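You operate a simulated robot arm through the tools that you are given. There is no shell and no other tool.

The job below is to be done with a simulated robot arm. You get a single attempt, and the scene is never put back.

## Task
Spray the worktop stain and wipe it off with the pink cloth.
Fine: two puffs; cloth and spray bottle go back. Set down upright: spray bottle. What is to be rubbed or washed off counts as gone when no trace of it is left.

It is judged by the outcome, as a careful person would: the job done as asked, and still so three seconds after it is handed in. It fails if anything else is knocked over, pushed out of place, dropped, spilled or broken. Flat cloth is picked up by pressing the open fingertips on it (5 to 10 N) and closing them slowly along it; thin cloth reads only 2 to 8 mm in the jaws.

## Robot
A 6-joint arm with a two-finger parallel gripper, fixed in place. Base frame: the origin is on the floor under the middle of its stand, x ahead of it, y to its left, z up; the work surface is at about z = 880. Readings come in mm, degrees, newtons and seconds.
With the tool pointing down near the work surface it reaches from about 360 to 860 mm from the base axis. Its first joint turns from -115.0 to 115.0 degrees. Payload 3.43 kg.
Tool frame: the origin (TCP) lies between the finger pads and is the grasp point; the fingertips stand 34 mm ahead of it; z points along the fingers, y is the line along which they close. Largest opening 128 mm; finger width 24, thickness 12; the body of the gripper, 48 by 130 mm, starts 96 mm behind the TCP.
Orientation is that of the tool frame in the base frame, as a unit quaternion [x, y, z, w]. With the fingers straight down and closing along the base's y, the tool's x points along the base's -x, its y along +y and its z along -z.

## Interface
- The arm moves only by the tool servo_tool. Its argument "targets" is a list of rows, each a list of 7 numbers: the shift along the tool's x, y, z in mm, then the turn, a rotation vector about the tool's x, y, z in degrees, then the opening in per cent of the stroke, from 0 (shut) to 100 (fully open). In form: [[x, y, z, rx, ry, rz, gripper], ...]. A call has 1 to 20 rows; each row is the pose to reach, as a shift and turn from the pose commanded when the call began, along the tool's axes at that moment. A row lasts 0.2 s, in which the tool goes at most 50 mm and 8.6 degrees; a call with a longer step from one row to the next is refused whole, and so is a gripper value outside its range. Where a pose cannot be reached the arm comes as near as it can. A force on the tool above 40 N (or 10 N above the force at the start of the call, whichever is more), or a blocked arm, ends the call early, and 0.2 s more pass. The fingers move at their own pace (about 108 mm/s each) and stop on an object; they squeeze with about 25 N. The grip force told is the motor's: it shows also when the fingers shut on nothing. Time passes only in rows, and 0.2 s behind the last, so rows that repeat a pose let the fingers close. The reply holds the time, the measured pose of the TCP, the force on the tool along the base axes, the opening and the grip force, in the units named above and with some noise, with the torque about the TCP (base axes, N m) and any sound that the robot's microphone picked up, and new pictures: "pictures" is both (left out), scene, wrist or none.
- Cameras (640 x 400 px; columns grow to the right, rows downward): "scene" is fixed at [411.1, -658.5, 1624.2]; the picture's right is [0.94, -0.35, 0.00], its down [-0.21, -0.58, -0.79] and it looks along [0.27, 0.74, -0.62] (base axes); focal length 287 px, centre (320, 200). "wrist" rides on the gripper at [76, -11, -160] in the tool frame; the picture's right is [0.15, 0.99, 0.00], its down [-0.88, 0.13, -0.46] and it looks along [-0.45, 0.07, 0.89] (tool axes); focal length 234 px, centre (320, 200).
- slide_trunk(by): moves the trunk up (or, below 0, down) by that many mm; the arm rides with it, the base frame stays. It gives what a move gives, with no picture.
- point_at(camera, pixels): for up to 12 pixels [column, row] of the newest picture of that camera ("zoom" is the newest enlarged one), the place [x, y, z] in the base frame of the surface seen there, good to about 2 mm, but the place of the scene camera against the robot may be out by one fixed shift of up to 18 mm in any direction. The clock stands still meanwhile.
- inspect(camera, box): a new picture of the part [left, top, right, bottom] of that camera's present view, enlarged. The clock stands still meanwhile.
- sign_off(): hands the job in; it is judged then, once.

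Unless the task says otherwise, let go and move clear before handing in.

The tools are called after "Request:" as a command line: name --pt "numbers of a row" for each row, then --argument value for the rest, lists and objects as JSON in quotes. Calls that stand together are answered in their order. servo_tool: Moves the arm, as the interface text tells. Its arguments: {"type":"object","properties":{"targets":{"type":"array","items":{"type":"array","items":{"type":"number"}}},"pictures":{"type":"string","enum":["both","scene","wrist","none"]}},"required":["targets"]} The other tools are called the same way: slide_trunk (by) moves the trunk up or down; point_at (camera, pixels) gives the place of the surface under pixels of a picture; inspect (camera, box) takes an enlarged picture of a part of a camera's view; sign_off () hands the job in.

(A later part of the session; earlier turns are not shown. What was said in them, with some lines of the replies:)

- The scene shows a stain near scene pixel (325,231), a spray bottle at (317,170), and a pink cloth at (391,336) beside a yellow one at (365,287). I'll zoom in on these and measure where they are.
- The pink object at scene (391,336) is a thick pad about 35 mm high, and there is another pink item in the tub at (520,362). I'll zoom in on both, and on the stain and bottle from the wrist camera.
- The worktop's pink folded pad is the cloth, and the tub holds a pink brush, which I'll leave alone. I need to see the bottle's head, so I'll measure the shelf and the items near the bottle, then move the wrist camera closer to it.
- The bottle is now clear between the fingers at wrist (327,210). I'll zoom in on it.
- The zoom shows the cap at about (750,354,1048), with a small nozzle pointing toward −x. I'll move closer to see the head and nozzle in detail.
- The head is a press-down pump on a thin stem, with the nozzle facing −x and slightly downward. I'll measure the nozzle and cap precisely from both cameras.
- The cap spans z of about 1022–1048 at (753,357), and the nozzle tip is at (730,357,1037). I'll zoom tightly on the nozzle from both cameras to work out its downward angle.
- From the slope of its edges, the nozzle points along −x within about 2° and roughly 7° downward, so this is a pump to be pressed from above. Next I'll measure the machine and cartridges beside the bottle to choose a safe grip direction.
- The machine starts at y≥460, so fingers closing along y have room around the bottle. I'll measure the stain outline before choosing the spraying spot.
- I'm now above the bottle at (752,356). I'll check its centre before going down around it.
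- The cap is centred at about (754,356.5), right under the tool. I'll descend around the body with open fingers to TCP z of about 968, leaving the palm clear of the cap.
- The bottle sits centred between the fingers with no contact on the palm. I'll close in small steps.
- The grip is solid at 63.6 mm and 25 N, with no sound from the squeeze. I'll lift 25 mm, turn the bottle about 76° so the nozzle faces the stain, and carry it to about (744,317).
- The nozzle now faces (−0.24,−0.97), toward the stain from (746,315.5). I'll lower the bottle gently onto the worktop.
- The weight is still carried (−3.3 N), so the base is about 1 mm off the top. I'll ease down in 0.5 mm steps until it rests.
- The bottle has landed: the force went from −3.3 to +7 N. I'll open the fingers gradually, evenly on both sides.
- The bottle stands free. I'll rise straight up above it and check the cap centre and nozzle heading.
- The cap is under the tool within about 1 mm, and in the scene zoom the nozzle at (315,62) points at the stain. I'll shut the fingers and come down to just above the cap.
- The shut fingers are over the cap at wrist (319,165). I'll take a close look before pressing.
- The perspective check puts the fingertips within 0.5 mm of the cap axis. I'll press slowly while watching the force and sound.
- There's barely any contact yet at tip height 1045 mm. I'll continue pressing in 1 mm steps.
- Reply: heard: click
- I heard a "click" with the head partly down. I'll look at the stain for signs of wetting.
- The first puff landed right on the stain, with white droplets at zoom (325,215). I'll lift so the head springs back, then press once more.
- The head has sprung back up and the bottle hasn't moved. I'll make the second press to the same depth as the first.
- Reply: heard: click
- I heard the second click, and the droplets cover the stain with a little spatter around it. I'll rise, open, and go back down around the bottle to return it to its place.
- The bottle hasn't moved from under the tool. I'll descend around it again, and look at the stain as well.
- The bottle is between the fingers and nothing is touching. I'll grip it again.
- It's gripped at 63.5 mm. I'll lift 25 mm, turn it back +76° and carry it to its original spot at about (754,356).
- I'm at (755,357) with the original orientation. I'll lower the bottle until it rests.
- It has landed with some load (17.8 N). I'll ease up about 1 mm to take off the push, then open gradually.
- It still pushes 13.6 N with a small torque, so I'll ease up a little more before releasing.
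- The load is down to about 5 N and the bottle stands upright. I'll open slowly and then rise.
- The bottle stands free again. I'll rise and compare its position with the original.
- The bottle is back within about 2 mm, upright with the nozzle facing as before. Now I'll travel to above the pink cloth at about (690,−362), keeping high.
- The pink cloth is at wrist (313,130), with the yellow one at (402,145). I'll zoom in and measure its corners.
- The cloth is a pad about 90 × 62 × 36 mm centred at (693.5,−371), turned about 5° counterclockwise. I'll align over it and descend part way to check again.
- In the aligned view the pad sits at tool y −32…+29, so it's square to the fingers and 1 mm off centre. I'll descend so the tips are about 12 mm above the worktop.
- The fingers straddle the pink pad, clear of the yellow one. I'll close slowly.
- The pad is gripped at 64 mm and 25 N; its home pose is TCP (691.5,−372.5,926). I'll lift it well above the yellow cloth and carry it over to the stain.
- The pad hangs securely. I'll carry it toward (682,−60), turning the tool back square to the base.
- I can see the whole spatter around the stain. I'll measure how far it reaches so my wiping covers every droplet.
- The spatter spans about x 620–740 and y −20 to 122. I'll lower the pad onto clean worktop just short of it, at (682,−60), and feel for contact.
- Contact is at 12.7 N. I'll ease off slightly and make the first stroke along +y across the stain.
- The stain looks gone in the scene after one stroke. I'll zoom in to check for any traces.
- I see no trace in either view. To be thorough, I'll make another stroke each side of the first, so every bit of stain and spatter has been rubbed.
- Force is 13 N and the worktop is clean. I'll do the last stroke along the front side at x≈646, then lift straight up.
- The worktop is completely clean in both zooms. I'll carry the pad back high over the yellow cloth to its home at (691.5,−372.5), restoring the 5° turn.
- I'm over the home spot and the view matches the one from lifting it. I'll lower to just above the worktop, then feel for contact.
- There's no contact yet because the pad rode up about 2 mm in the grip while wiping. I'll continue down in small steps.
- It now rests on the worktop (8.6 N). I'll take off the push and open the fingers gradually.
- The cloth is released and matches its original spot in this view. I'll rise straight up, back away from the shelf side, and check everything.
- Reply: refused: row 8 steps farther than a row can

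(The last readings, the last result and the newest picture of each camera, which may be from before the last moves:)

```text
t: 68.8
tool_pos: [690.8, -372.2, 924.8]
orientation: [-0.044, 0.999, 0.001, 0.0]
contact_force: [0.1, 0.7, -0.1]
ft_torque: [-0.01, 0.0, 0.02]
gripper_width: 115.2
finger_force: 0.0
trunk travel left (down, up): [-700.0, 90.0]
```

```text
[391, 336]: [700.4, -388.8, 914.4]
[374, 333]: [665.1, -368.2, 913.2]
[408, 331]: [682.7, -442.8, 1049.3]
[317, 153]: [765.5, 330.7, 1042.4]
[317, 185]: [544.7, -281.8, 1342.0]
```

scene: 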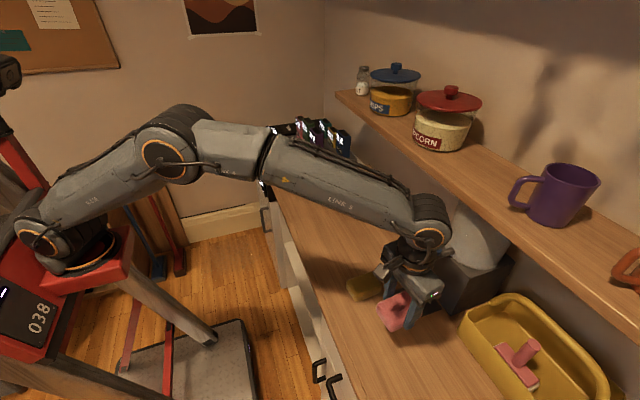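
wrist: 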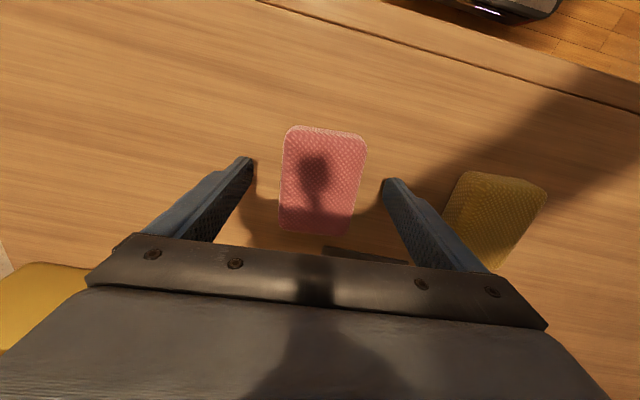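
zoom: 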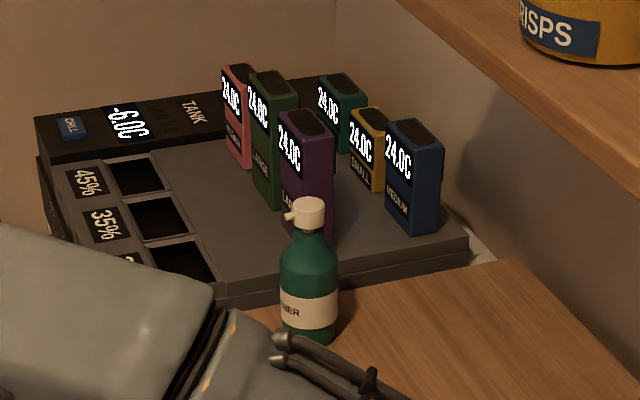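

The call was refused for one long step and nothing moved; the bottle and pink pad readings match the originals within about 2 mm. I'll rise and withdraw in shorter steps.

Request:
servo_tool --pt "0 0 -20 0 0 0 90" --pt "0 0 -60 0 0 0 90" --pt "0 0 -100 0 0 0 90" --pt "0 0 -140 0 0 0 90" --pt "0 0 -180 0 0 0 90" --pt "0 0 -220 0 0 0 90" --pt "10 25 -245 0 0 0 90" --pt "20 55 -270 0 0 0 90" --pt "30 85 -295 0 0 0 90" --pt "40 115 -320 0 0 0 90" --pt "50 150 -340 0 0 0 90" --pt "60 190 -355 0 0 0 90" --pt "70 230 -365 0 0 0 90" --pt "80 270 -375 0 0 0 90" --pt "85 310 -385 0 0 0 90" --pt "90 350 -395 0 0 0 90" --pt "90 390 -400 0 0 0 90" --pt "90 420 -400 0 0 0 90" --pt "90 420 -400 0 0 0 90"

Request:
inspect --camera "scene" --box '[290, 210, 490, 370]'

Request:
inspect --camera "scene" --box '[240, 130, 400, 250]'

Request:
point_at --camera "scene" --pixels '[[391, 336], [374, 333], [408, 331], [317, 153], [317, 185], [396, 353], [386, 320]]'

```text
t: 72.8
tool_pos: [563.0, 38.1, 1324.6]
orientation: [-0.045, 0.999, 0.0, 0.001]
contact_force: [0.1, 0.2, -0.9]
ft_torque: [0.02, 0.03, -0.01]
gripper_width: 115.1
finger_force: 0.0
trunk travel left (down, up): [-700.0, 90.0]
```

scene: 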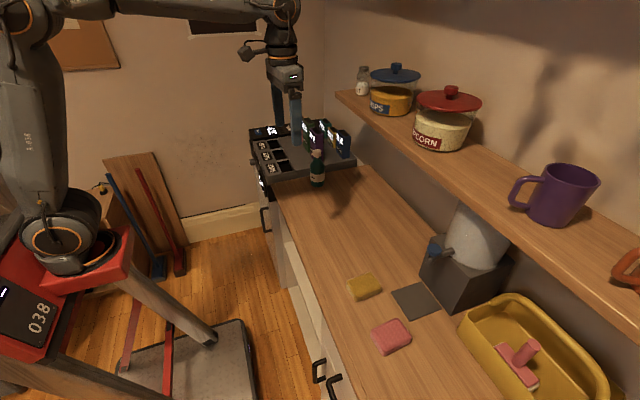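
wrist: 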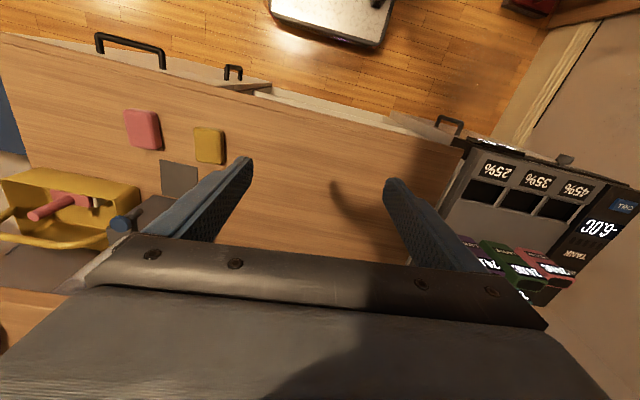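

```text
2.50 times, centred on (390, 290) of scene
```

zoom: 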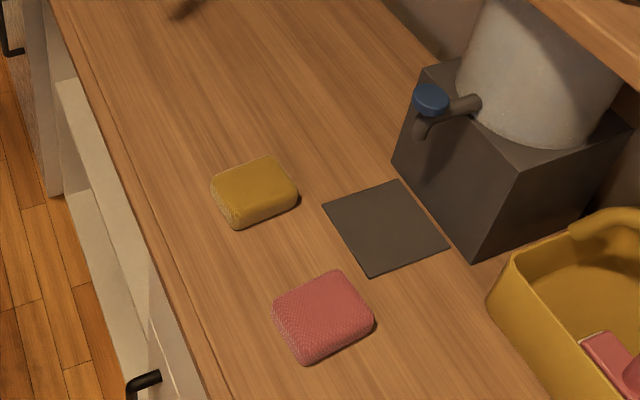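

```text
3.33 times, centred on (320, 190) of scene
```

zoom: 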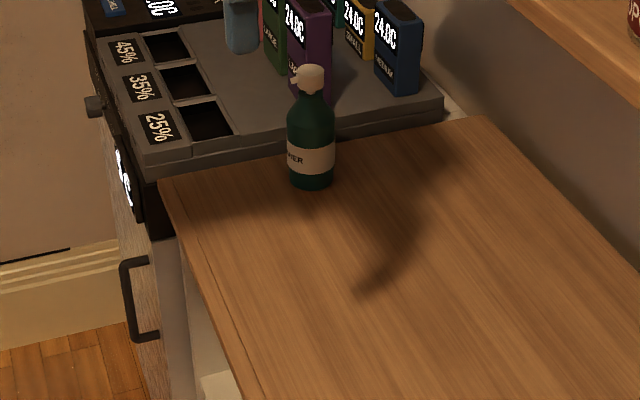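

```text
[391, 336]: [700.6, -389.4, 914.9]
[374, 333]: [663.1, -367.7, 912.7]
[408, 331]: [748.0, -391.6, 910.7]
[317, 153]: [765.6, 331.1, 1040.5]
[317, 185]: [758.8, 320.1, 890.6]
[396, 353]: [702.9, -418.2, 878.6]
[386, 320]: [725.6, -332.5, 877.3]
```

Everything is back in place and the worktop looks clean; the dark patch at scene (362,205) looks like the gripper's shadow. I'll take one last close look at the former stain area from both cameras.

Request:
inspect --camera "scene" --box '[290, 195, 370, 255]'

Request:
inspect --camera "wrist" --box '[210, 90, 400, 210]'

```text
6.67 times, centred on (330, 225) of scene
```

zoom: 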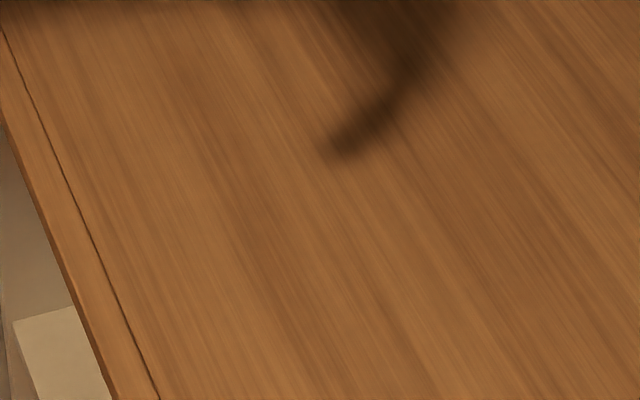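

```text
3.33 times, centred on (305, 150) of wrist
```

zoom: 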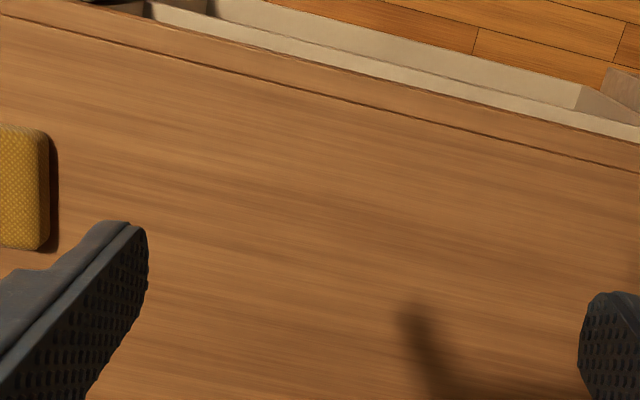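

Both close-ups show bare wood where the stain was, with only the gripper's shadow across it. The bottle stands upright and the pink cloth lies flat, both back in place, and the arm is clear, so I'm handing in.

Request:
sign_off

```text
The job is handed in.
```

The stain is gone. I gave it two puffs from the spray bottle and wiped it off with the pink cloth, and close-ups from both cameras show only bare wood.

- **Puffs:** I heard a click on each of the two presses. The droplets looked the same after the second press as after the first, so the click is the only sign of the second puff.
- **Wiping:** I made three overlapping strokes, covering the stain and the spatter around it.
- **Put back:** The bottle stands upright in its original spot, with the nozzle facing the same way. The pink cloth is back where it lay. Both are within about 2 mm of where they started.
- **Everything else:** I saw nothing else moved or knocked over, and the arm was clear when I handed in.
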